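You operate a simulated robot arm through the tools that you are given. There is no shell and no other tool.

The job below is to be done with a simulated robot arm. You get a single attempt, and the scene is never put back.

JOB
Test the stop button on press A's control box, then restart the motor.
Fine: motor on, hit the big red stop button, pull it out, reset, motor on again.
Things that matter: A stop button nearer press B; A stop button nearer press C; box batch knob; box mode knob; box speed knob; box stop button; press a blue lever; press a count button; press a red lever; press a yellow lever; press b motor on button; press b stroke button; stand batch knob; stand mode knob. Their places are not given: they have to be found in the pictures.

The check looks at the end state, three seconds after you hand in, the way a careful person would. Anything else that was tipped, shoved, dropped, spilled or broken makes it a failure.

ROBOT AND FRAMES
A 7-joint arm with a fingered hand, fixed in place. Base frame: the origin is on the floor under the middle of its stand, x ahead of it, y to its left, z up. Units: m, degrees, N and s.
It reaches about 1.089 m from its shoulder. Its first joint turns from -149.0 to 149.0 degrees. Payload 3.5 kg.
The TCP is the grasp point between the finger pads, 0.03 m short of the fingertips. In the tool frame z runs along the fingers and y along their closing line. The gripper opens to 0.104 m; its body begins 0.035 m behind the TCP. The gripper is a hand of 4 fingers: y runs from the thumb to the fingers, the wrist lies at [-0.015, -0.11, -0.186] in the tool frame, and closing takes about 1.5 s.
Orientation is told as [roll, pitch, yaw] about the base's x, y, z axes, in that order, counted from this pose: with the fingers straight down and the wrist toward the robot, the tool's x, y and z point along [0, 1, 0], [1, 0, 0] and [0, 0, -1] of the base frame.

CONTROLS
- The arm moves only by the tool nudge_tool. Its argument "plan" is text: rows parted by semicolons, each of 6 numbers parted by spaces: the turn, a rotation vector about the base's x, y, z in degrees, then the shift along the base's x, y, z in m. In form: ax ay az tx ty tz; .... A call has 1 to 20 rows; each row is the pose to reach, as a shift and turn from the pose commanded when the call began. "fingers" is the closure, from 0 (fully open) to 1 (shut), set as the call begins (left out, the last holds). Each row takes 0.2 s and may step no farther than 0.05 m and 8.6 degrees from the row before; otherwise, or with a gripper value out of range, the whole call is refused. Where a pose cannot be reached the arm comes as near as it can. A force on the tool above 40 N (or 10 N above the force at the start of the call, whichever is more), or a blocked arm, ends the call early, and 0.2 s more pass. The fingers move at their own pace (about 0.045 m/s each) and stop on an object; they squeeze with about 29 N. The grip force told is the motor's: it shows also when the fingers shut on nothing. Time passes only in rows, and 0.2 s behind the last, so rows that repeat a pose let the fingers close. The reply holds the time, the measured pose of the TCP, the force on the tool along the base axes, the opening and the grip force, in the units named above and with some noise, with the torque about the TCP (base axes, N m) and any sound that the robot's microphone picked up.
- Cameras (640 x 400 px; columns grow to the right, rows downward): "scene" is fixed at [0.4018, 0.6508, 1.4565]; the picture's right is [-1.00, 0.06, 0.00], its down [0.01, 0.20, -0.98] and it looks along [-0.05, -0.98, -0.20] (base axes); focal length 330 px, centre (320, 200). "wrist" rides on the gripper at [0.061, -0.092, -0.13] in the tool frame; the picture's right is [-0.81, 0.28, -0.52], its down [-0.53, -0.71, 0.46] and it looks along [-0.24, 0.64, 0.72] (tool axes); focal length 275 px, centre (320, 200).
- get_image(camera): a new picture of that camera. No time passes.
- move_column(by): slides the trunk up (or, below 0, down) by that many m; the arm rides with it, the base frame stays. It gives what a move gives, with no picture.
- finger_targets(index, middle, ring, thumb_bend, thumb_turn): sets how far each is bent, from 0 (flat) to 100 (curled in); at 30 the hand is open as for a grip, at 70 the pads meet at the TCP. One left out holds its place. A second passes; each finger stops where it meets its share of the squeeze, and holds until it gets a number again. A gripper value or a shape takes the hand back. It gives what a move gives, with no picture; readings hold the bend of each and the force on the fingers (four entries, about 0 where the hand has none), thumb and palm. thumb_turn goes from beside the hand (0) to across from the fingers (100), as for a grip.
- preshape(shape): the hand has 4 fingers and takes this shape, open, in about a second: jaw (thumb against the fingers, like two jaws); tri (thumb and two fingers); tip (a fingertip pinch); poke (one finger out to press); point (the index stretched); flat (the hand flat); cup (the hand cupped); fist (a fist). The gripper value then closes the fingers along that shape, each until it touches; the sizes above hold for jaw. It gives what a move gives, with no picture.
- locate(camera, pixels): for up to 12 pixels [column, row] of the newest picture of that camera ("zoom" is the newest enlarged one), the place [x, y, z] in the base frame of the surface seen there, good to about 0.002 m. No time passes.
- close_up(camera, box): a new picture of the part [left, top, right, bottom] of that camera's present view, enlarged. No time passes.
- sign_off(): hands the job in; it is judged then, once.

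Open the gripper and draw the arm clear of the work before you hand the job in, unless the task says otherwise.

The tools are called after "Call:" as a command line: name --argument value ..., lists and objects as JSON in quotes. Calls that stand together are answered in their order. nudge_tool: Moves the arm, as the interface text tells. Its arguments: {"type":"object","properties":{"plan":{"type":"string"},"fingers":{"type":"number"}},"required":["plan"]} The other tools are called the same way: move_column (by) moves the trunk up or down; preshape (shape) gives the hand a shape; finger_targets (index, middle, ring, thumb_bend, thumb_turn) moves the fingers one by one; get_image (camera) takes a picture; locate (camera, pixels) gives the place of the surface under pixels of a picture; close_up (camera, box) takes an enlarged picture of a part of a camera's view; sign_off () hands the job in.

At the start:

```text
clock: 0.0
eef_pos: [0.5208, -0.3937, 1.3325]
tool_rot: [0.0, 0.0, -0.2]
ft_force: [0.2, -0.4, 0.7]
wrist_torque: [-0.01, -0.01, 0.03]
width: 0.1036
grip_force: 0.0
shape: jaw
bend: [30.0, 30.0, 30.0, 30.0, 98.0]
finger forces: [0.0, 0.0, 0.1, 0.0, 0.0, 0.0]
trunk travel left (down, up): [-0.6, 0.11]
```

scene: 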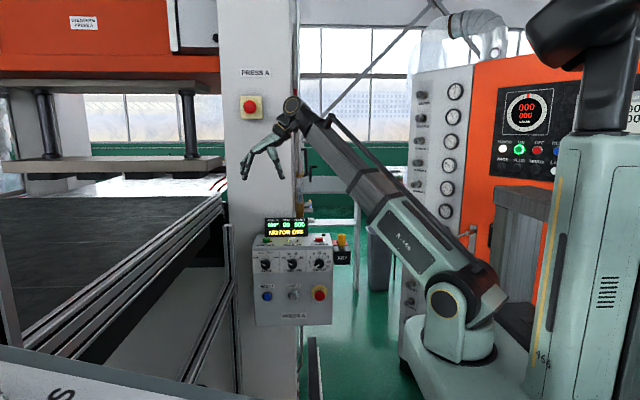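
wrist: 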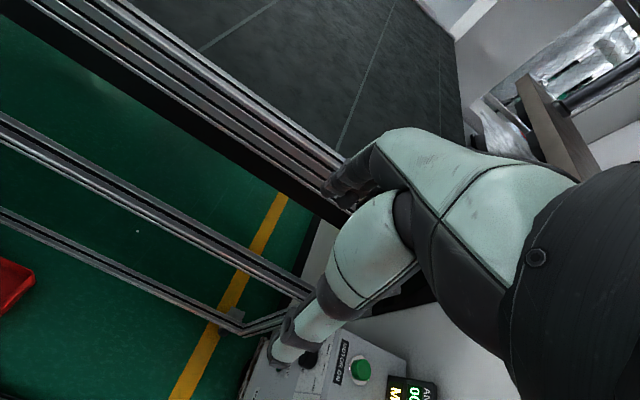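

The scene shows a control box labelled PRESS A around pixels (250-335, 220-325), with a red button at (319,292). I'll enlarge it to identify the controls.

Call:
close_up --camera "scene" --box '[240, 205, 360, 335]'

Call:
close_up --camera "scene" --box '[220, 50, 320, 130]'

Call:
close_up --camera "wrist" --box '[220, 280, 460, 400]'

```text
3.08 times, centred on (300, 270) of scene
```

zoom: 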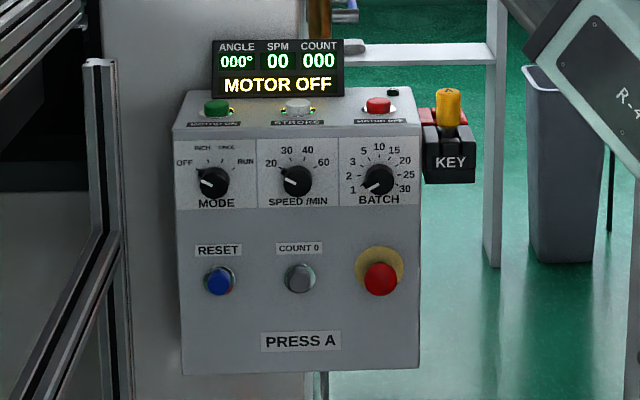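

```text
5.00 times, centred on (270, 90) of scene
```

zoom: 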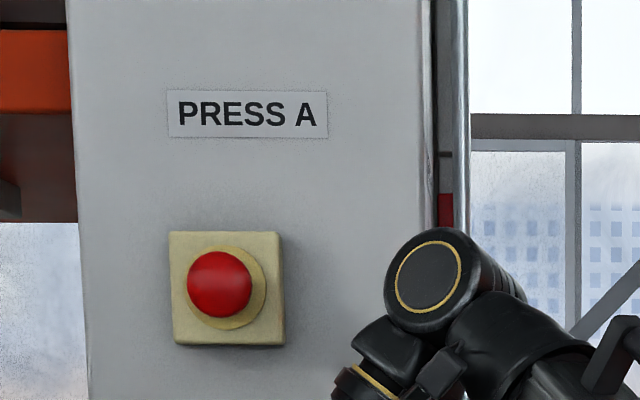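

```text
2.67 times, centred on (340, 340) of wrist
```

zoom: 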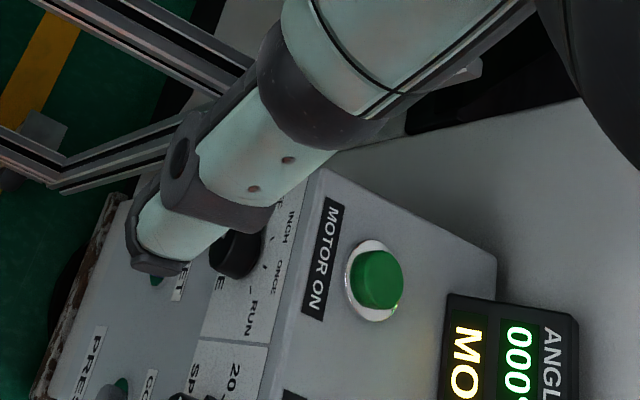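

The box has green MOTOR ON, STROKE and red MOTOR OFF on its top, and RESET (blue), COUNT 0 and the red stop mushroom on its front; the display says MOTOR OFF. I'll take a fresh close-up and locate these.

Call:
close_up --camera "scene" --box '[240, 205, 360, 335]'

Call:
locate --camera "zoom" --pixels '[[216, 104], [298, 103], [378, 102], [220, 281], [299, 278], [381, 279], [357, 263], [250, 320], [400, 340], [190, 340], [250, 230], [400, 225]]'

```text
3.08 times, centred on (300, 270) of scene
```

zoom: 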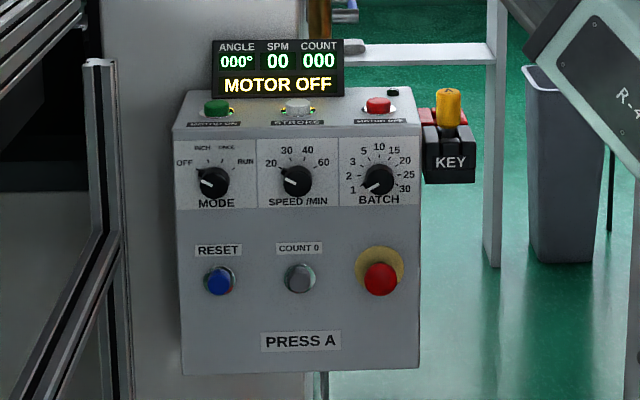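

```text
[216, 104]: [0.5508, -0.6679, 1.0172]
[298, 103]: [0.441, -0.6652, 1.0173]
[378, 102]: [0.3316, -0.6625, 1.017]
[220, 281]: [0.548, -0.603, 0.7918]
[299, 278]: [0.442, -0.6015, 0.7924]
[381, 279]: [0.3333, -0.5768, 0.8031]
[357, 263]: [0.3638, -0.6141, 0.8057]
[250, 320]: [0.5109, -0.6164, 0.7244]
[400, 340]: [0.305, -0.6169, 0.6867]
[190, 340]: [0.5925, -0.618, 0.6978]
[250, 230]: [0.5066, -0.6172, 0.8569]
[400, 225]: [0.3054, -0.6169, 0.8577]
```

Front face of the box is at y≈-0.617; MOTOR ON is at about (0.551,-0.668,1.017), RESET (0.548,-0.603,0.792), stop (0.333,-0.577,0.803). I'll shape the hand to poke while in free air and then look at where the fingertip is.

Call:
preshape --shape "poke"

```text
clock: 0.9
eef_pos: [0.5207, -0.3927, 1.3321]
tool_rot: [0.0, 0.0, -0.1]
ft_force: [0.4, 0.6, 0.3]
wrist_torque: [-0.01, -0.01, -0.01]
width: 0.0004
grip_force: 0.1
shape: poke
bend: [70.0, 70.0, 99.0, 100.0, 100.0]
finger forces: [0.0, 0.0, 0.0, 0.0, 0.0, 0.1]
trunk travel left (down, up): [-0.6, 0.11]
```

The hand reports poke shape with bends [70,70,99,100,100]. I'll look at both pictures to see which finger sticks out.

Call:
get_image --camera "wrist"

Call:
close_up --camera "scene" --box '[220, 80, 340, 210]'

```text
taken
```

wrist: 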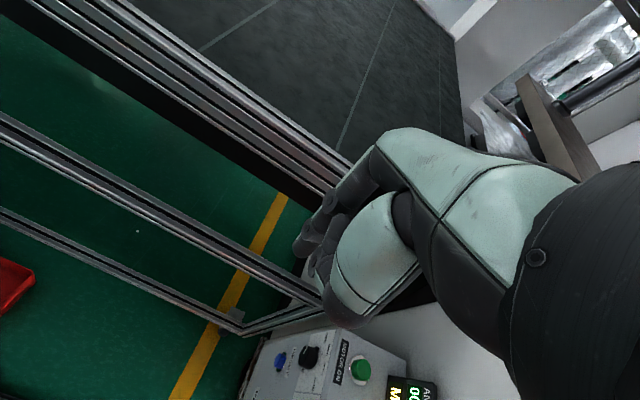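

```text
3.08 times, centred on (280, 145) of scene
```

zoom: 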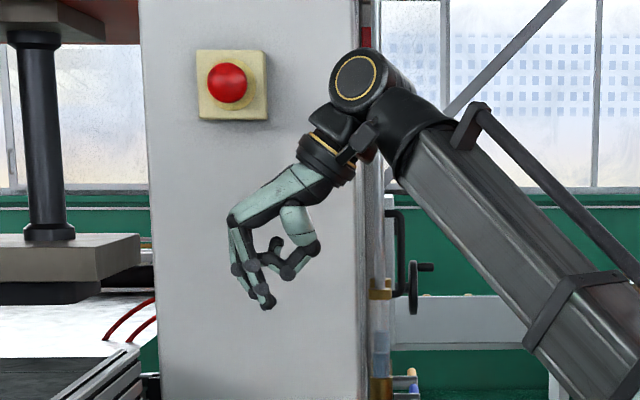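

The extended fingers point down with the lowest tip near zoom pixel (266,303). I'll locate the fingertip.

Call:
locate --camera "zoom" --pixels '[[265, 303], [262, 290], [254, 280], [240, 275], [252, 292], [270, 297], [295, 270], [272, 245]]'

Call:
close_up --camera "scene" --box '[250, 140, 290, 185]'

```text
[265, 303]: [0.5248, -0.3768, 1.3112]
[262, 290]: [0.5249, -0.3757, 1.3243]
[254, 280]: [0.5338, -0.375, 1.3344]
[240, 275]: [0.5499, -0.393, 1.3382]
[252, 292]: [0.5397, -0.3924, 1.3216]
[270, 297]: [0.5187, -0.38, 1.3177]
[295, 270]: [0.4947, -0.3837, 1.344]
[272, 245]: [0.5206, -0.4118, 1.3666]
```

```text
8.89 times, centred on (270, 162) of scene
```

zoom: 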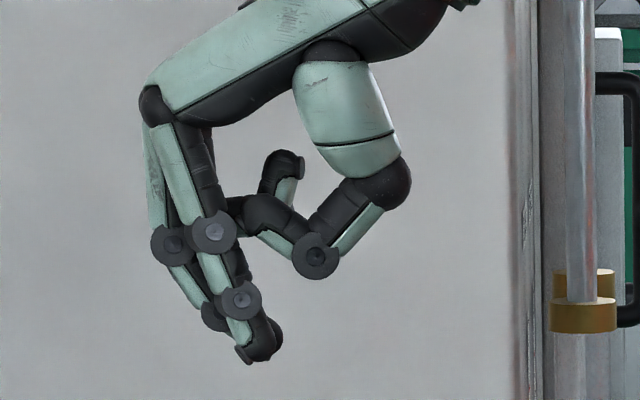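

The index finger is nearest the scene camera, with its tip near (0.522,-0.38,1.305). Before moving I'll locate the surroundings: display, column, guard rails, key box and robot shoulder.

Call:
get_image --camera "scene"

Call:
locate --camera "scene" --pixels '[[268, 236], [300, 236], [302, 220], [265, 222], [245, 230], [230, 230], [232, 300], [219, 200], [342, 258], [342, 240], [465, 290], [283, 244]]'

Call:
locate --camera "scene" --pixels '[[250, 240], [252, 320], [332, 320], [330, 247], [265, 243], [290, 244], [318, 243], [240, 130], [291, 180], [225, 160], [275, 246], [307, 244]]'

```text
taken
```

scene: 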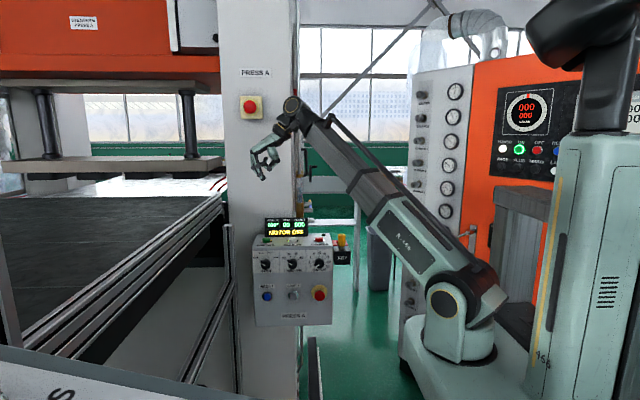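

```text
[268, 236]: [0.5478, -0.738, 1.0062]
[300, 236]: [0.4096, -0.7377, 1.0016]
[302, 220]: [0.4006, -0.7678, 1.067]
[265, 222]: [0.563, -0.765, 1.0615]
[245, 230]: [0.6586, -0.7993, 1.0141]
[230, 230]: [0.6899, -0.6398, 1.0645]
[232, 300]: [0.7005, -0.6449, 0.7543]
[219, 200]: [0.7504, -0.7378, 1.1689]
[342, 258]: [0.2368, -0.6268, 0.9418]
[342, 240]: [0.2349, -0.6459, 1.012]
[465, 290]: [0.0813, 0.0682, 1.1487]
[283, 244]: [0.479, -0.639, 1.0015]
```

```text
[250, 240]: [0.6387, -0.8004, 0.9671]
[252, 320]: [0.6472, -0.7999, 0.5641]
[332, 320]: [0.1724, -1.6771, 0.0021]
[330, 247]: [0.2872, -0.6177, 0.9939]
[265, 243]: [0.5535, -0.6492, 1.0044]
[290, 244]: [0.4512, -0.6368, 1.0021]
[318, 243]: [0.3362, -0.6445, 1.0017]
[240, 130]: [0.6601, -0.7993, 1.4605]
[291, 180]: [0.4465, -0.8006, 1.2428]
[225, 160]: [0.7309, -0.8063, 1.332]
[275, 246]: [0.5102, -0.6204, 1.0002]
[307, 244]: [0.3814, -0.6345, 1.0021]
```

Top panel is at z≈1.002, the display behind at y≈-0.74 to -0.77, the column at y≈-0.80, and a guard post at x≈0.69, y≈-0.64. I'll get tight close-ups of MOTOR ON and of the stop button and rails for accurate positions.

Call:
close_up --camera "scene" --box '[250, 228, 290, 253]'

Call:
locate --camera "zoom" --pixels '[[200, 160], [230, 160], [260, 160], [230, 175], [230, 190], [230, 200], [245, 165], [215, 165], [180, 195], [280, 195], [230, 145], [230, 215]]'

```text
16.00 times, centred on (270, 240) of scene
```

zoom: 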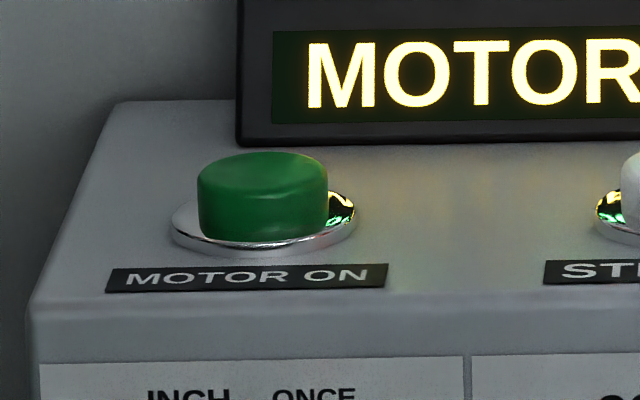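

```text
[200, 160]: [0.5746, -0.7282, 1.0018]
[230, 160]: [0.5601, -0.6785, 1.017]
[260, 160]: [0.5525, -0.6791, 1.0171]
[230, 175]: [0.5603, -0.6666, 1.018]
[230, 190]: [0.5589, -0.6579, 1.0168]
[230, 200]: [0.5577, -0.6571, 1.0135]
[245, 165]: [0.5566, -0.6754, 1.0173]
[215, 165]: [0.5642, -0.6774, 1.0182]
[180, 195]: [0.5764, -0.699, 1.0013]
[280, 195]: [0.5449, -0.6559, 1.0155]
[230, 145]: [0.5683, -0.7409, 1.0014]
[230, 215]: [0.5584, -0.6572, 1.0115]
```

MOTOR ON's cap centre is about (0.551,-0.670) with its top at z≈1.018 and radius ≈0.016. I'll curl the middle finger so only the index sticks out.

Call:
finger_targets --middle 100 --index 70

Call:
locate --camera "scene" --pixels '[[229, 226], [232, 280], [215, 320], [200, 355], [190, 380], [205, 320], [225, 290], [222, 340], [310, 345], [315, 380], [218, 215], [200, 222]]'

```text
clock: 1.9
eef_pos: [0.5207, -0.3936, 1.3313]
tool_rot: [0.0, 0.0, -0.1]
ft_force: [-0.2, -0.4, -0.3]
wrist_torque: [-0.02, -0.02, 0.03]
width: 0.0315
grip_force: 0.1
shape: fingers
bend: [70.0, 100.0, 99.0, 100.0, 100.0]
finger forces: [0.1, 0.1, 0.0, 0.0, 0.0, 0.1]
trunk travel left (down, up): [-0.6, 0.11]
```

```text
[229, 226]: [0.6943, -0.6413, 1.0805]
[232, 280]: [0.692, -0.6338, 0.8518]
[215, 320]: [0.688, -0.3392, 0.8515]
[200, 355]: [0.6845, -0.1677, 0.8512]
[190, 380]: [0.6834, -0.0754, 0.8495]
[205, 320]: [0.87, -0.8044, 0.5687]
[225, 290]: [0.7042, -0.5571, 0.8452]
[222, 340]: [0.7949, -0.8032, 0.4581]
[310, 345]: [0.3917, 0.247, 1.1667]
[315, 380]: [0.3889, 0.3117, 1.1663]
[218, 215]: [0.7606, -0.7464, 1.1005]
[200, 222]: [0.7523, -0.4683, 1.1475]
```

Only the index (bend 70) is out; the guard rail runs at x≈0.69, z≈0.85. Now I'll turn the hand -90° about z in place, in free air.

Call:
nudge_tool --plan "0 0 -8 0 0 0; 0 0 -16 0 0 0; 0 0 -24 0 0 0; 0 0 -32 0 0 0; 0 0 -40 0 0 0; 0 0 -48 0 0 0; 0 0 -56 0 0 0; 0 0 -64 0 0 0; 0 0 -72 0 0 0; 0 0 -80 0 0 0; 0 0 -88 0 0 0; 0 0 -90 0 0 0; 0 0 -90 0 0 0"

Call:
get_image --camera "scene"

Call:
get_image --camera "wrist"

```text
clock: 4.7
eef_pos: [0.5203, -0.3934, 1.3316]
tool_rot: [0.0, 0.0, -90.1]
ft_force: [-0.4, -0.1, 0.8]
wrist_torque: [-0.01, -0.03, -0.03]
width: 0.0314
grip_force: 0.0
shape: fingers
bend: [70.0, 100.0, 99.0, 100.0, 100.0]
finger forces: [0.1, 0.1, 0.0, 0.0, 0.1, 0.0]
trunk travel left (down, up): [-0.6, 0.11]
```

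```text
taken
```

scene: 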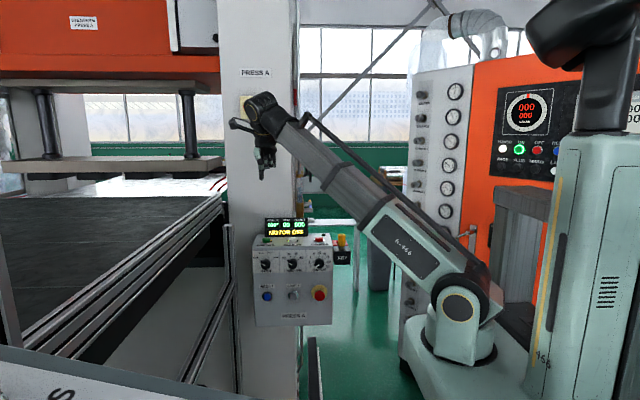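

```text
taken
```

wrist: 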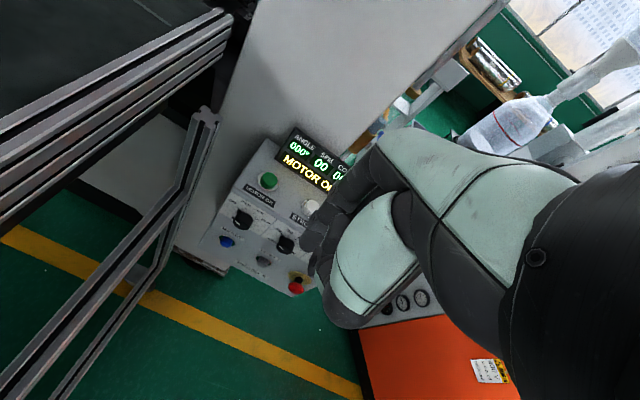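

The hand is turned now; the finger tip is around (262,178) in the scene. I'll zoom in to locate the tip.

Call:
close_up --camera "scene" --box '[225, 85, 305, 190]'

Call:
close_up --camera "scene" --box '[248, 150, 288, 185]'

```text
3.81 times, centred on (265, 138) of scene
```

zoom: 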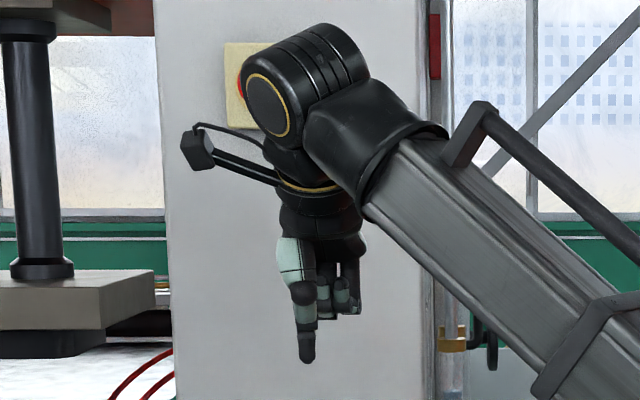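

```text
11.43 times, centred on (268, 168) of scene
```

zoom: 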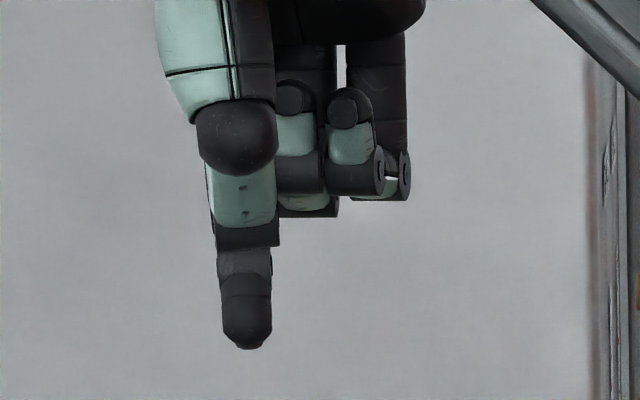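

The index tip is clear at zoom (246,345), with the camera bracket reaching out to +x. I'll locate the tip.

Call:
locate --camera "zoom" --pixels '[[246, 343], [246, 320], [228, 320], [268, 320], [246, 300], [300, 205], [380, 195], [238, 150], [235, 170]]'

```text
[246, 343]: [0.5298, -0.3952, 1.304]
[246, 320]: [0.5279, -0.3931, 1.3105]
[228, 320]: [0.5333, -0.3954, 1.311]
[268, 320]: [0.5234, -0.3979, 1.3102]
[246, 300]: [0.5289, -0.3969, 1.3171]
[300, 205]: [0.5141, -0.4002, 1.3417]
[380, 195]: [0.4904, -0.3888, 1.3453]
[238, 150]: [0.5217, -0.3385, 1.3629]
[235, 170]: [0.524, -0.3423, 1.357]
```

Tip sits at TCP + (0.008,-0.007,-0.029). I'll move to put the tip about 3 cm above MOTOR ON (shift 0.022,-0.270,-0.255) in small steps.

Call:
nudge_tool --plan "0 0 0 0.003 -0.030 -0.020; 0 0 0 0.005 -0.060 -0.045; 0 0 0 0.008 -0.090 -0.070; 0 0 0 0.010 -0.120 -0.100; 0 0 0 0.012 -0.150 -0.130; 0 0 0 0.015 -0.180 -0.160; 0 0 0 0.018 -0.210 -0.190; 0 0 0 0.020 -0.240 -0.220; 0 0 0 0.022 -0.270 -0.245; 0 0 0 0.022 -0.270 -0.255; 0 0 0 0.022 -0.270 -0.255"

Call:
get_image --camera "scene"

Call:
close_up --camera "scene" --box '[235, 200, 315, 260]'

Call:
get_image --camera "wrist"

```text
clock: 7.1
eef_pos: [0.5438, -0.6629, 1.0758]
tool_rot: [0.1, 0.0, -90.0]
ft_force: [-0.4, -0.5, 0.5]
wrist_torque: [-0.02, -0.01, 0.01]
width: 0.0315
grip_force: 0.0
shape: fingers
bend: [70.0, 100.0, 99.0, 100.0, 100.0]
finger forces: [0.1, 0.1, 0.0, 0.0, 0.0, 0.0]
trunk travel left (down, up): [-0.6, 0.11]
```

```text
taken
```

scene: 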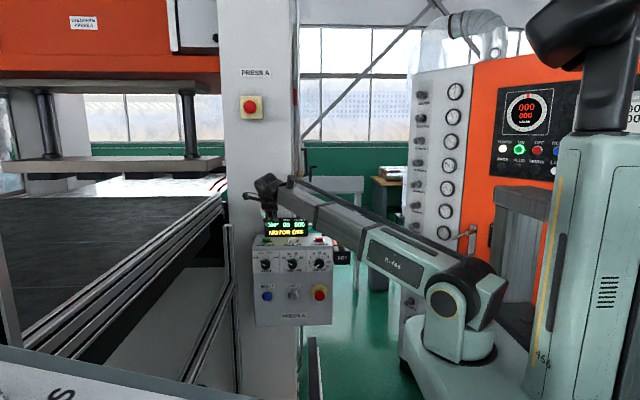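

```text
6.67 times, centred on (275, 230) of scene
```

zoom: 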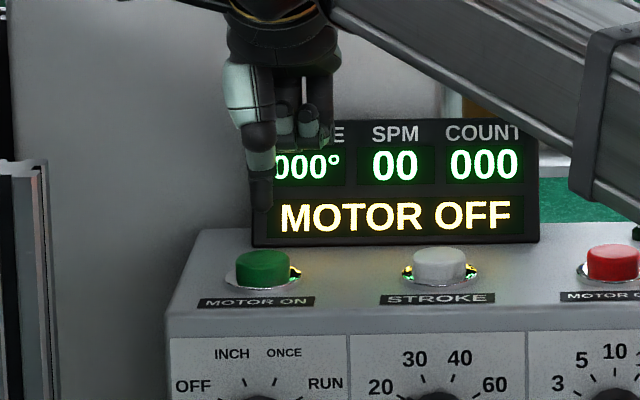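

```text
taken
```

wrist: 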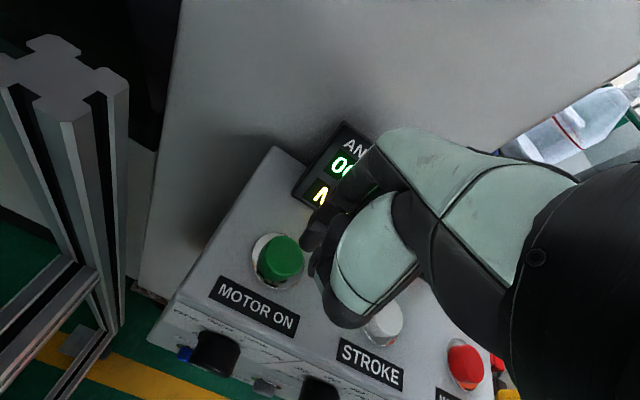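

The tip hangs behind the green button line of sight at zoom (262,205), and the display still reads MOTOR OFF. I'll locate the tip precisely relative to the button.

Call:
close_up --camera "scene" --box '[255, 215, 295, 250]'

Call:
locate --camera "scene" --pixels '[[274, 230], [274, 228], [274, 225], [272, 240], [300, 200], [310, 215], [330, 225]]'

Call:
locate --camera "wrist" --pixels '[[310, 235], [315, 225], [280, 256], [340, 290]]'

```text
11.43 times, centred on (275, 232) of scene
```

zoom: 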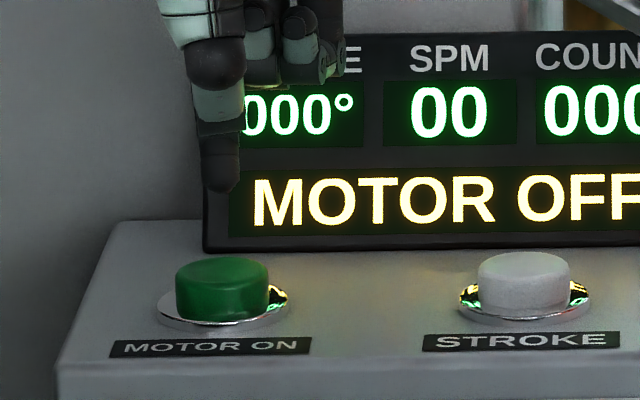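

```text
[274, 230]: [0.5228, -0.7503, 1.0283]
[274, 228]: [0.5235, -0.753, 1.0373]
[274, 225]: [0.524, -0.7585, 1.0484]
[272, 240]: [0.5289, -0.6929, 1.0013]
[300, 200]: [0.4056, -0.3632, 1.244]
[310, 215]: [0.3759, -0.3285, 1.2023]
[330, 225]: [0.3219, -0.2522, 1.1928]
```

```text
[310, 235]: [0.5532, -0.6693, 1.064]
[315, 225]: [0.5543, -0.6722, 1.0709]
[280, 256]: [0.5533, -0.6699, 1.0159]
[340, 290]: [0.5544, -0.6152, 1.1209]
```

The tip is at about (0.553,-0.670,1.047), right over the button. I'll descend 2.6 cm to just above the cap, then creep.

Call:
nudge_tool --plan "0 0 0 -0.001 0 -0.010; 0 0 0 -0.001 0 -0.020; 0 0 0 -0.001 0 -0.026; 0 0 0 -0.001 0 -0.028; 0 0 0 -0.001 0 -0.030"

Call:
close_up --camera "scene" --box '[255, 215, 295, 250]'

```text
clock: 8.3
eef_pos: [0.5413, -0.6629, 1.0468]
tool_rot: [0.0, 0.1, -90.0]
ft_force: [0.5, 0.1, 0.9]
wrist_torque: [-0.01, -0.01, 0.0]
width: 0.0309
grip_force: 0.1
shape: fingers
bend: [70.0, 100.0, 99.0, 100.0, 100.0]
finger forces: [0.7, 0.1, 0.0, 0.1, 0.1, 0.1]
trunk travel left (down, up): [-0.6, 0.11]
```

```text
11.43 times, centred on (275, 232) of scene
```

zoom: 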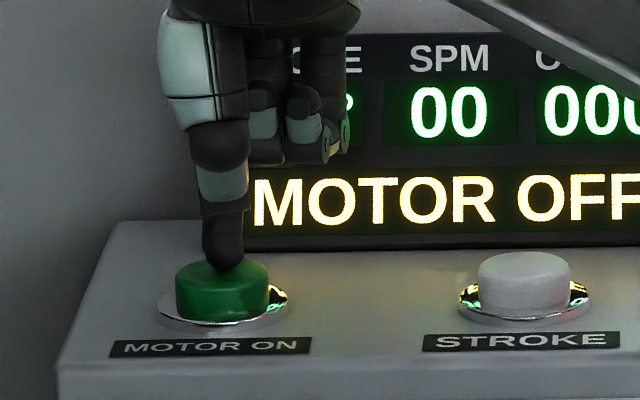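

Contact is just starting (index force 0.7). I'll press down in 1 mm rows by about 5 mm and look for a click.

Call:
nudge_tool --plan "0 0 0 0 0 -0.001; 0 0 0 0 0 -0.002; 0 0 0 0 0 -0.003; 0 0 0 0 0 -0.004; 0 0 0 0 0 -0.005"

Call:
close_up --camera "scene" --box '[255, 215, 295, 250]'

```text
clock: 9.5
eef_pos: [0.5426, -0.6637, 1.0417]
tool_rot: [0.0, -0.1, -90.0]
ft_force: [0.5, -0.3, 3.3]
wrist_torque: [0.0, -0.04, 0.0]
width: 0.031
grip_force: 1.2
shape: fingers
bend: [70.0, 100.0, 99.0, 100.0, 100.0]
finger forces: [2.9, 0.0, 0.0, 0.0, 0.0, 0.0]
trunk travel left (down, up): [-0.6, 0.11]
heard: click
```

```text
11.43 times, centred on (275, 232) of scene
```

zoom: 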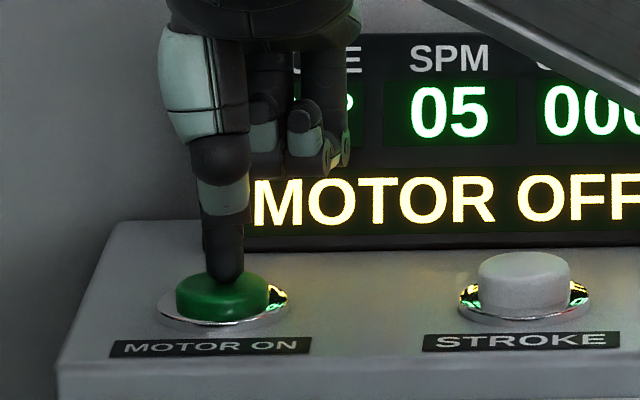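

A click was heard and SPM shows 05 – the motor is starting. I'll lift off the button and re-check the display.

Call:
nudge_tool --plan "0 0 0 0 0 0.010; 0 0 0 0 0 0.025; 0 0 0 0 0 0.045; 0 0 0 0 0 0.075; 0 0 0 0 0 0.095"

Call:
close_up --camera "scene" --box '[240, 205, 360, 335]'

```text
clock: 10.7
eef_pos: [0.5417, -0.6627, 1.1381]
tool_rot: [0.0, 0.0, -90.1]
ft_force: [-0.6, 0.4, -0.6]
wrist_torque: [0.03, -0.03, -0.02]
width: 0.0312
grip_force: 0.0
shape: fingers
bend: [70.0, 100.0, 99.0, 100.0, 100.0]
finger forces: [0.1, 0.0, 0.0, 0.0, 0.1, 0.1]
trunk travel left (down, up): [-0.6, 0.11]
```

```text
3.08 times, centred on (300, 270) of scene
```

zoom: 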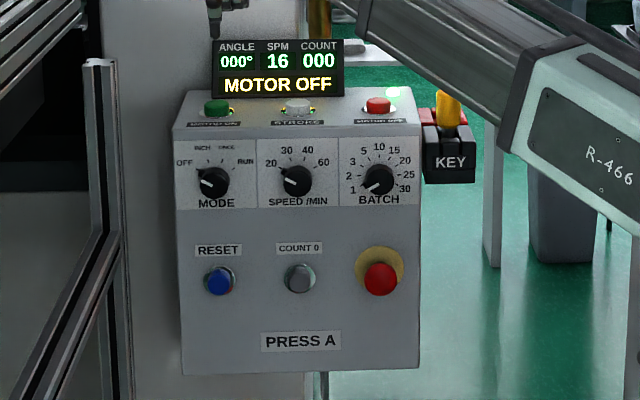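

SPM is now 16 and rising, with a green lamp lit by the MOTOR OFF end, so the motor on took. Next I back the hand away from the box (+y) and turn yaw back to 0 in free air.

Call:
nudge_tool --plan "0 0 0 0 0.045 0; 0 0 0 -0.005 0.090 0; 0 0 6 -0.015 0.130 0; 0 0 14 -0.030 0.165 0; 0 0 22 -0.050 0.200 0; 0 0 30 -0.070 0.235 0; 0 0 38 -0.090 0.265 0; 0 0 46 -0.110 0.280 0; 0 0 54 -0.130 0.280 0; 0 0 62 -0.140 0.280 0; 0 0 70 -0.140 0.280 0; 0 0 78 -0.140 0.280 0; 0 0 86 -0.140 0.280 0; 0 0 90 -0.140 0.280 0; 0 0 90 -0.140 0.280 0"

Call:
get_image --camera "scene"

Call:
close_up --camera "scene" --box '[240, 205, 360, 335]'

```text
clock: 13.9
eef_pos: [0.4014, -0.3838, 1.1363]
tool_rot: [0.1, 0.0, 0.0]
ft_force: [-0.2, 0.7, 0.2]
wrist_torque: [-0.02, 0.0, 0.03]
width: 0.031
grip_force: 0.0
shape: fingers
bend: [70.0, 100.0, 99.0, 100.0, 100.0]
finger forces: [0.1, 0.0, 0.1, 0.0, 0.1, 0.0]
trunk travel left (down, up): [-0.6, 0.11]
```

```text
taken
```

scene: 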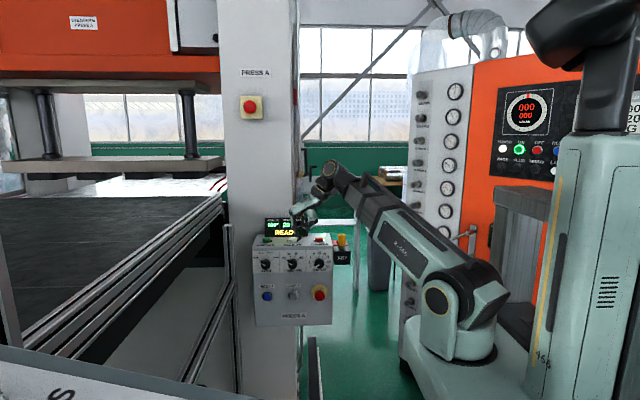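

```text
3.08 times, centred on (300, 270) of scene
```

zoom: 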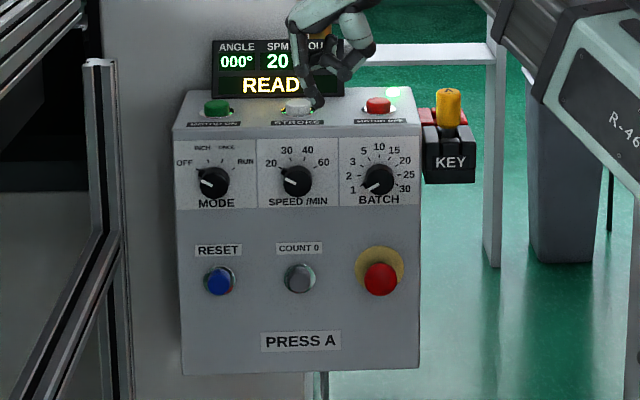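

Display now reads READY with SPM 20: the motor runs. I'll take a tight close-up of the stop button to fix its centre before approaching.

Call:
close_up --camera "scene" --box '[300, 275, 340, 305]'

Call:
locate --camera "zoom" --pixels '[[300, 230], [320, 250], [350, 240], [380, 240], [320, 280], [290, 250], [320, 215], [270, 170], [330, 140], [250, 210], [370, 250], [320, 190]]'

```text
13.33 times, centred on (320, 290) of scene
```

zoom: 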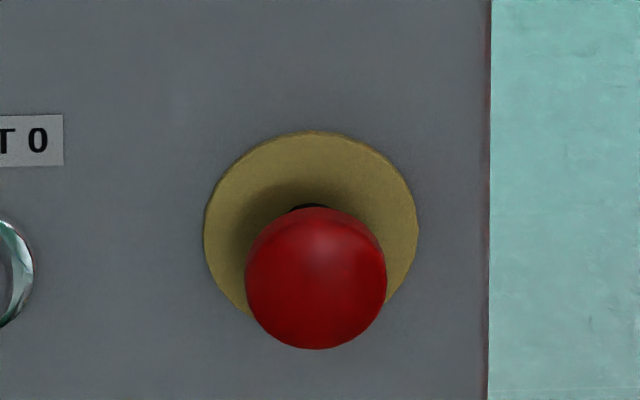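

```text
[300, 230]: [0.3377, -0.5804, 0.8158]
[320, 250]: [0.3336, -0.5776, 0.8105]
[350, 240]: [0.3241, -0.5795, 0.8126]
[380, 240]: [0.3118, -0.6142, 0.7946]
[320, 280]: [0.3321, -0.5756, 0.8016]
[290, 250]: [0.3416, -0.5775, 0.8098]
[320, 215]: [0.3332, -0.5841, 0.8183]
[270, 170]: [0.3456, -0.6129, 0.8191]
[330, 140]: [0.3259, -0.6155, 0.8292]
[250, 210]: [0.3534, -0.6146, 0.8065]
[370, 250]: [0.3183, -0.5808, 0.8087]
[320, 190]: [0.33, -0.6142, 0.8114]
```

The stop head is centred at about (0.333, y front -0.576, z 0.800), ~42 mm wide. I'll roll the hand -90° about x so the index points at the box (-y), staying well away at y≈-0.39 while descending a little.

Call:
nudge_tool --plan "-7.5 0 0 -0.006 0 -0.012; -15 0 0 -0.012 0 -0.025; -22.5 0 0 -0.018 0 -0.037; -30 0 0 -0.025 0 -0.050; -37.5 0 0 -0.031 0 -0.062; -45 0 0 -0.037 0 -0.075; -52.5 0 0 -0.044 0 -0.087; -60 0 0 -0.050 0 -0.100; -67.5 0 0 -0.056 0 -0.112; -75 0 0 -0.062 0 -0.125; -82.5 0 0 -0.070 0 -0.137; -90 0 0 -0.075 0 -0.150; -90 0 0 -0.075 0 -0.150"

Call:
get_image --camera "scene"

Call:
get_image --camera "wrist"

```text
clock: 16.7
eef_pos: [0.4123, -0.4566, 0.9272]
tool_rot: [-89.2, -0.7, -0.9]
ft_force: [0.1, 1.3, -0.3]
wrist_torque: [-0.01, 0.01, -0.05]
width: 0.0312
grip_force: 0.1
shape: fingers
bend: [70.0, 100.0, 99.0, 100.0, 100.0]
finger forces: [0.1, 0.0, 0.0, 0.0, 0.0, 0.0]
out of reach, approached as far as the arm can: row 4, 5, 6, 7, 8, 9, 10, 11, 12, 13
trunk travel left (down, up): [-0.6, 0.11]
```

```text
taken
```

scene: 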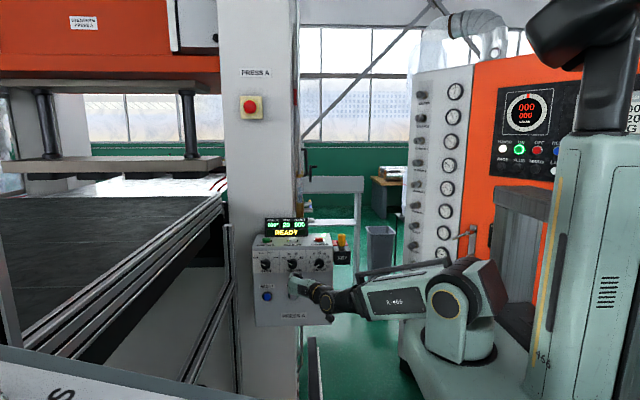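

```text
taken
```

wrist: 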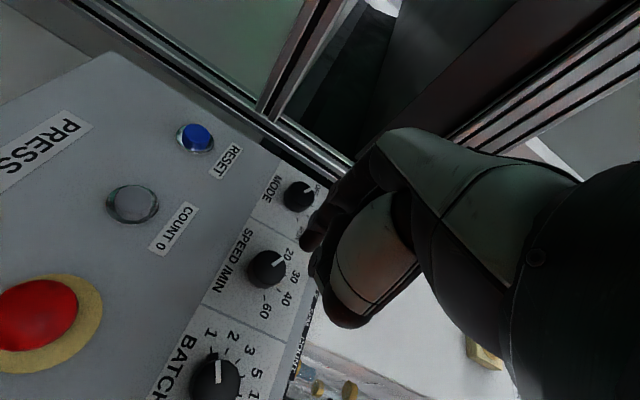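

The hand points at the box now, but the arm was too folded to reach the commanded point (actual TCP 0.412,-0.457,0.927). I'll look at the arm's layout to choose a better posture.

Call:
close_up --camera "scene" --box '[260, 200, 540, 390]'

Call:
locate --camera "scene" --pixels '[[318, 292], [330, 298], [345, 302], [380, 300], [420, 290], [447, 302], [478, 280], [465, 345], [500, 300], [300, 290], [440, 340], [560, 250]]'

```text
2.11 times, centred on (400, 295) of scene
```

zoom: 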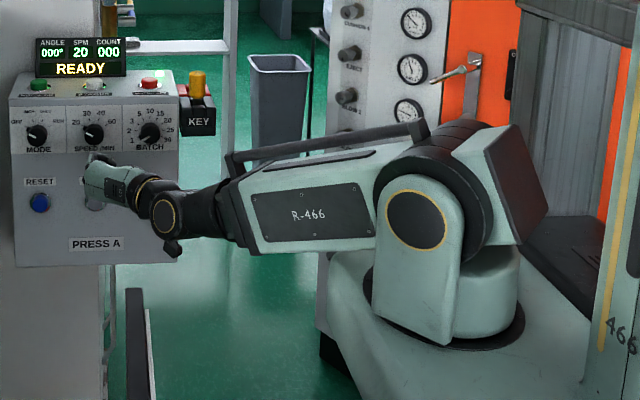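

```text
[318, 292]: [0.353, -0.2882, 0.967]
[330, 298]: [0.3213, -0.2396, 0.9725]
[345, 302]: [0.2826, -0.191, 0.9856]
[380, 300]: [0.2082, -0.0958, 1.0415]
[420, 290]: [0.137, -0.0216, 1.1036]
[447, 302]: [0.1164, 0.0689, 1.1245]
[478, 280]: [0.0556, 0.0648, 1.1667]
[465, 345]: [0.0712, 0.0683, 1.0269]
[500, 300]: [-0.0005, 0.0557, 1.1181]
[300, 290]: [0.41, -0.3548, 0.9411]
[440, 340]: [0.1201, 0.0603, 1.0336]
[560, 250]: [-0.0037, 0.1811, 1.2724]
```

The arm is a telescoping one, fully retracted here, so the pose simply was too close to the shoulder. I'll make a small test move down and toward the box to learn which reference the next shifts use.

Call:
nudge_tool --plan "0 0 0 0 -0.015 -0.030; 0 0 0 0 -0.030 -0.060; 0 0 0 0 -0.030 -0.060"

```text
clock: 17.5
eef_pos: [0.4309, -0.4718, 0.8723]
tool_rot: [-89.8, 0.0, -1.1]
ft_force: [-0.4, -0.7, -0.1]
wrist_torque: [-0.01, 0.0, -0.02]
width: 0.0313
grip_force: 0.1
shape: fingers
bend: [70.0, 100.0, 99.0, 100.0, 100.0]
finger forces: [0.1, 0.0, 0.0, 0.0, 0.0, 0.0]
out of reach, approached as far as the arm can: row 1, 2, 3
trunk travel left (down, up): [-0.6, 0.11]
```

The results suggest shifts are taken from the actually reached pose, and the arm azimuth is stuck by a wrist limit with this hand roll. I'll roll the hand +45° about the base y axis (thumb up-right, fingers down-left), which lines the palm up with the arm.

Call:
nudge_tool --plan "0 7.5 0 0 0 0; 0 15 0 0 0 0; 0 22.5 0 0 0 0; 0 30 0 0 0 0; 0 37.5 0 0 0 0; 0 45 0 0 0 0; 0 45 0 0 0 0"

Call:
get_image --camera "scene"

Call:
get_image --camera "wrist"

```text
clock: 19.1
eef_pos: [0.4345, -0.4699, 0.8722]
tool_rot: [-90.0, 45.1, 0.0]
ft_force: [0.6, 0.6, 0.3]
wrist_torque: [0.05, -0.03, -0.01]
width: 0.0311
grip_force: 0.1
shape: fingers
bend: [70.0, 100.0, 99.0, 100.0, 100.0]
finger forces: [0.0, 0.0, 0.1, 0.1, 0.0, 0.1]
trunk travel left (down, up): [-0.6, 0.11]
```

```text
taken
```

scene: 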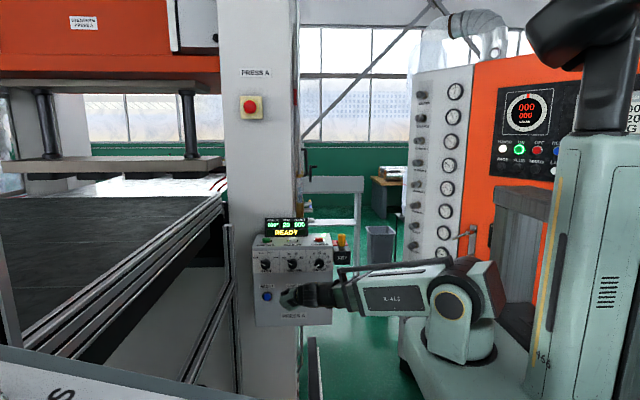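

```text
taken
```

wrist: 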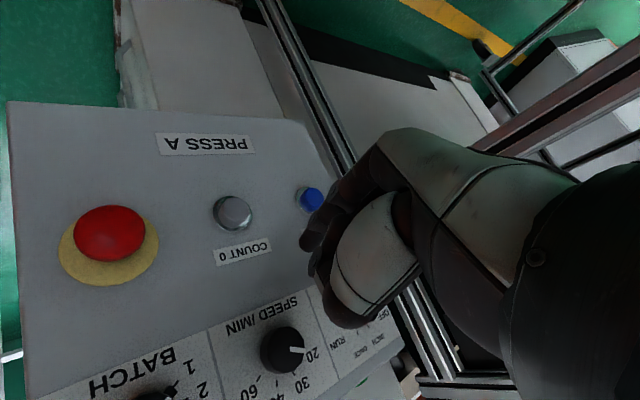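

That pose was reached exactly ([-90,45,0]). I'll shift to put the index tip in front of the stop button centre (0.333, ., 0.800), staying ~7 cm off first, then check.

Call:
nudge_tool --plan "0 0 0 -0.025 0 -0.015; 0 0 0 -0.050 -0.005 -0.030; 0 0 0 -0.075 -0.010 -0.045; 0 0 0 -0.100 -0.015 -0.061; 0 0 0 -0.100 -0.030 -0.061; 0 0 0 -0.100 -0.030 -0.061"

Call:
get_image --camera "scene"

Call:
get_image --camera "wrist"

Call:
close_up --camera "scene" --box '[270, 240, 350, 330]'

```text
clock: 20.5
eef_pos: [0.3337, -0.4989, 0.8125]
tool_rot: [-89.9, 45.0, 0.0]
ft_force: [0.4, 0.6, 0.7]
wrist_torque: [-0.02, 0.01, -0.01]
width: 0.0312
grip_force: 0.1
shape: fingers
bend: [70.0, 100.0, 99.0, 100.0, 100.0]
finger forces: [0.0, 0.0, 0.0, 0.0, 0.0, 0.0]
trunk travel left (down, up): [-0.6, 0.11]
```

```text
taken
```

scene: 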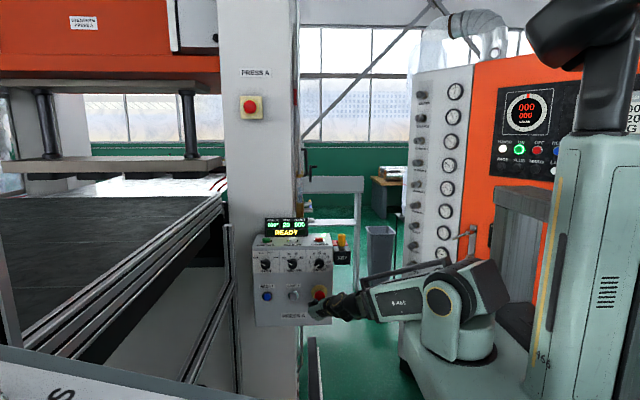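

```text
taken
```

wrist: 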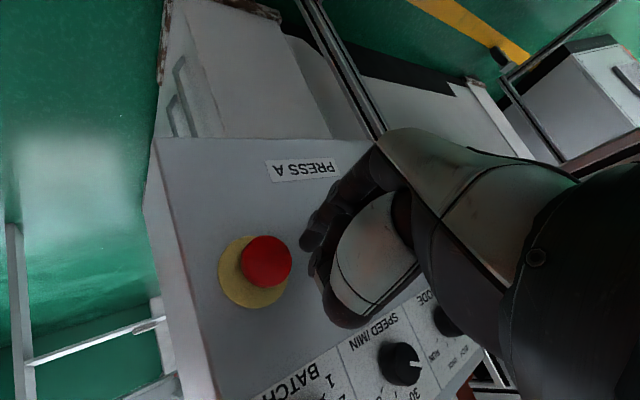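

```text
4.44 times, centred on (310, 285) of scene
```

zoom: 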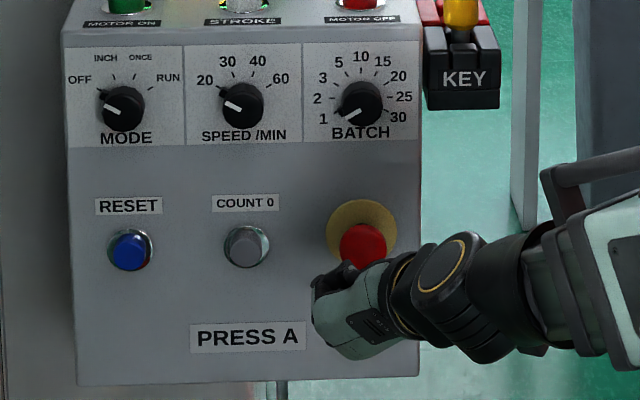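

The wrist view shows the index tip at about (304,242) and the stop head at (266,262). I'll check both positions.

Call:
locate --camera "wrist" --pixels '[[303, 243], [306, 246], [310, 235], [303, 238], [266, 262], [266, 240], [266, 284], [288, 262], [244, 262], [240, 290]]'

Call:
close_up --camera "wrist" --box '[200, 180, 360, 320]'

```text
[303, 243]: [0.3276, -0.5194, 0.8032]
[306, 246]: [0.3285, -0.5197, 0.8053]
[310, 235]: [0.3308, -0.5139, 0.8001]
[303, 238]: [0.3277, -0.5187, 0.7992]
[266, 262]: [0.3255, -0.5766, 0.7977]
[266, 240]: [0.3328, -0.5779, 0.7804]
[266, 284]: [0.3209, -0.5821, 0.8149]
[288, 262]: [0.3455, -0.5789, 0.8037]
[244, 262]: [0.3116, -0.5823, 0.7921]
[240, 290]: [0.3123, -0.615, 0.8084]
```

```text
2.86 times, centred on (280, 250) of wrist
```

zoom: 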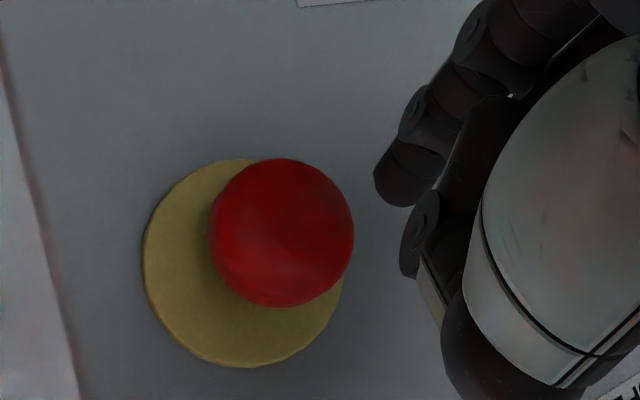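

The tip is at about (0.332,-0.528,0.802), nearly centred on the stop head (0.332,-0.576,0.798). I'll approach to just short of the head and then creep until contact.

Call:
nudge_tool --plan "0 0 0 0 -0.015 -0.003; 0 0 0 0 -0.030 -0.003; 0 0 0 0 -0.040 -0.003; 0 0 0 0 -0.044 -0.003; 0 0 0 0 -0.047 -0.003; 0 0 0 0 -0.049 -0.003"

Call:
close_up --camera "wrist" --box '[200, 180, 360, 320]'

Call:
close_up --camera "scene" --box '[250, 215, 350, 330]'

```text
clock: 21.9
eef_pos: [0.3339, -0.5471, 0.8089]
tool_rot: [-90.0, 45.0, 0.1]
ft_force: [0.8, 5.1, 0.1]
wrist_torque: [0.09, 0.0, 0.04]
width: 0.0308
grip_force: 3.0
shape: fingers
bend: [70.0, 100.0, 99.0, 100.0, 100.0]
finger forces: [6.0, 0.0, 0.0, 0.1, 0.1, 0.0]
trunk travel left (down, up): [-0.6, 0.11]
```

```text
2.86 times, centred on (280, 250) of wrist
```

zoom: 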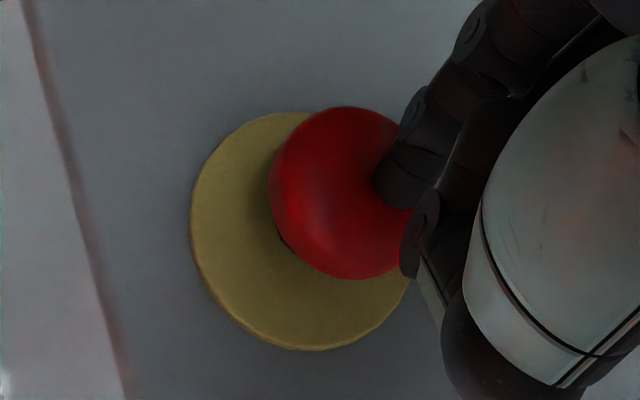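

```text
3.48 times, centred on (300, 272) of scene
```

zoom: 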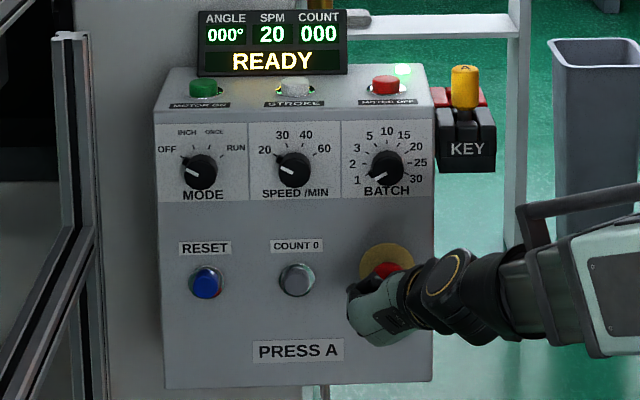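

Contact with about 5-6 N; not yet latched (still READY). I'll push further in 1 mm rows.

Call:
nudge_tool --plan "0 0 0 0 -0.001 0; 0 0 0 0 -0.002 0; 0 0 0 0 -0.003 0; 0 0 0 0 -0.004 0"

Call:
close_up --camera "scene" --box '[250, 215, 350, 330]'

```text
clock: 22.9
eef_pos: [0.3325, -0.5524, 0.8081]
tool_rot: [-90.0, 45.0, -0.1]
ft_force: [0.7, 0.0, 0.6]
wrist_torque: [0.0, 0.0, 0.0]
width: 0.0309
grip_force: 0.1
shape: fingers
bend: [70.0, 100.0, 99.0, 100.0, 100.0]
finger forces: [0.0, 0.1, 0.0, 0.1, 0.0, 0.1]
trunk travel left (down, up): [-0.6, 0.11]
```

```text
3.48 times, centred on (300, 272) of scene
```

zoom: 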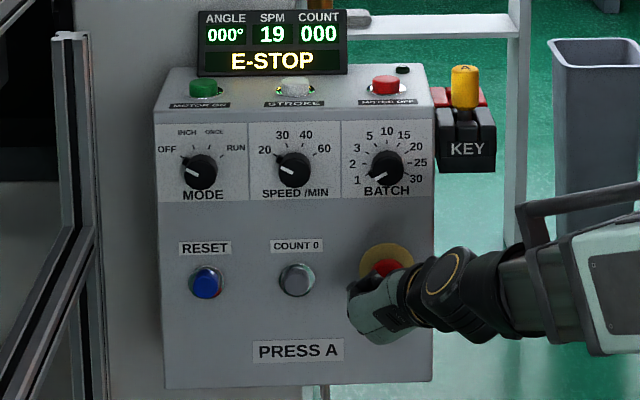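

The display shows E-STOP and the button latched in. I'll back straight off about 7.5 cm and open the hand into the jaw shape to grip the head.

Call:
nudge_tool --plan "0 0 0 0 0.010 0; 0 0 0 0 0.025 0; 0 0 0 0 0.045 0; 0 0 0 0 0.065 0; 0 0 0 0 0.075 0"

Call:
preshape --shape "jaw"

Call:
get_image --camera "wrist"

Call:
close_up --camera "scene" --box '[250, 215, 350, 330]'

```text
clock: 24.1
eef_pos: [0.3351, -0.477, 0.8064]
tool_rot: [-90.0, 45.0, 0.1]
ft_force: [-0.9, -0.3, 0.0]
wrist_torque: [0.0, 0.02, 0.0]
width: 0.0313
grip_force: 0.0
shape: fingers
bend: [70.0, 100.0, 99.0, 100.0, 100.0]
finger forces: [0.1, 0.0, 0.1, 0.0, 0.0, 0.0]
trunk travel left (down, up): [-0.6, 0.11]
```

```text
clock: 25.0
eef_pos: [0.3347, -0.4784, 0.8068]
tool_rot: [-90.0, 45.0, 0.0]
ft_force: [0.1, -0.7, -0.6]
wrist_torque: [0.01, 0.02, -0.02]
width: 0.1037
grip_force: 0.0
shape: jaw
bend: [30.0, 30.0, 30.0, 30.0, 98.0]
finger forces: [0.0, 0.0, 0.1, 0.0, 0.0, 0.0]
trunk travel left (down, up): [-0.6, 0.11]
```

```text
taken
```

wrist: 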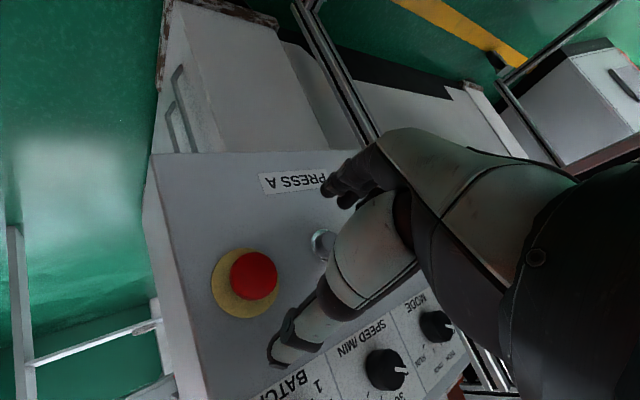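

```text
3.48 times, centred on (300, 272) of scene
```

zoom: 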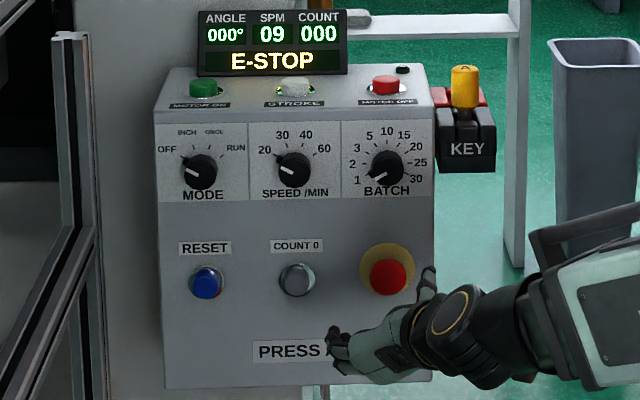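

The hand is open around the head's line (thumb at zoom (428,280), fingers at (338,350)). I'll measure the latched head and the finger/thumb tips.

Call:
close_up --camera "scene" --box '[300, 270, 345, 310]'

Call:
locate --camera "wrist" --pixels '[[275, 360], [270, 352], [290, 345], [340, 200], [325, 190], [253, 275], [253, 296], [233, 275], [274, 275], [253, 256]]'

```text
10.00 times, centred on (322, 290) of scene
```

zoom: 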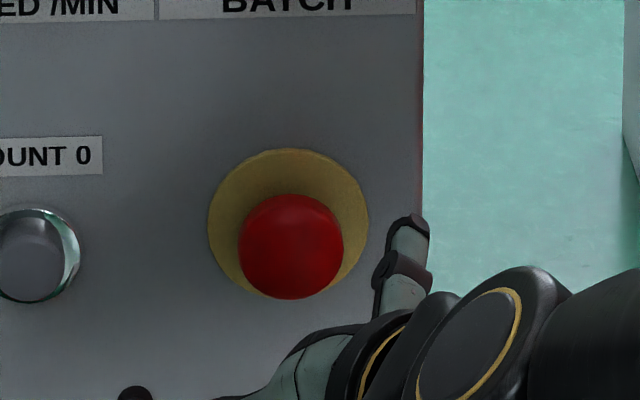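

```text
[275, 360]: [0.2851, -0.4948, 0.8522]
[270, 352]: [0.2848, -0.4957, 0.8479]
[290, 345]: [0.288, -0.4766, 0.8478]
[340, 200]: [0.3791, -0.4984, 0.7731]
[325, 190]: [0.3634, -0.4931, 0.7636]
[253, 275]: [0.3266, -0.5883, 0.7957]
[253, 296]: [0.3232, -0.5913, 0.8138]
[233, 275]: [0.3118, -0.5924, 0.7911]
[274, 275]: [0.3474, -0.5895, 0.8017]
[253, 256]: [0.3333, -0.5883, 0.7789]
```

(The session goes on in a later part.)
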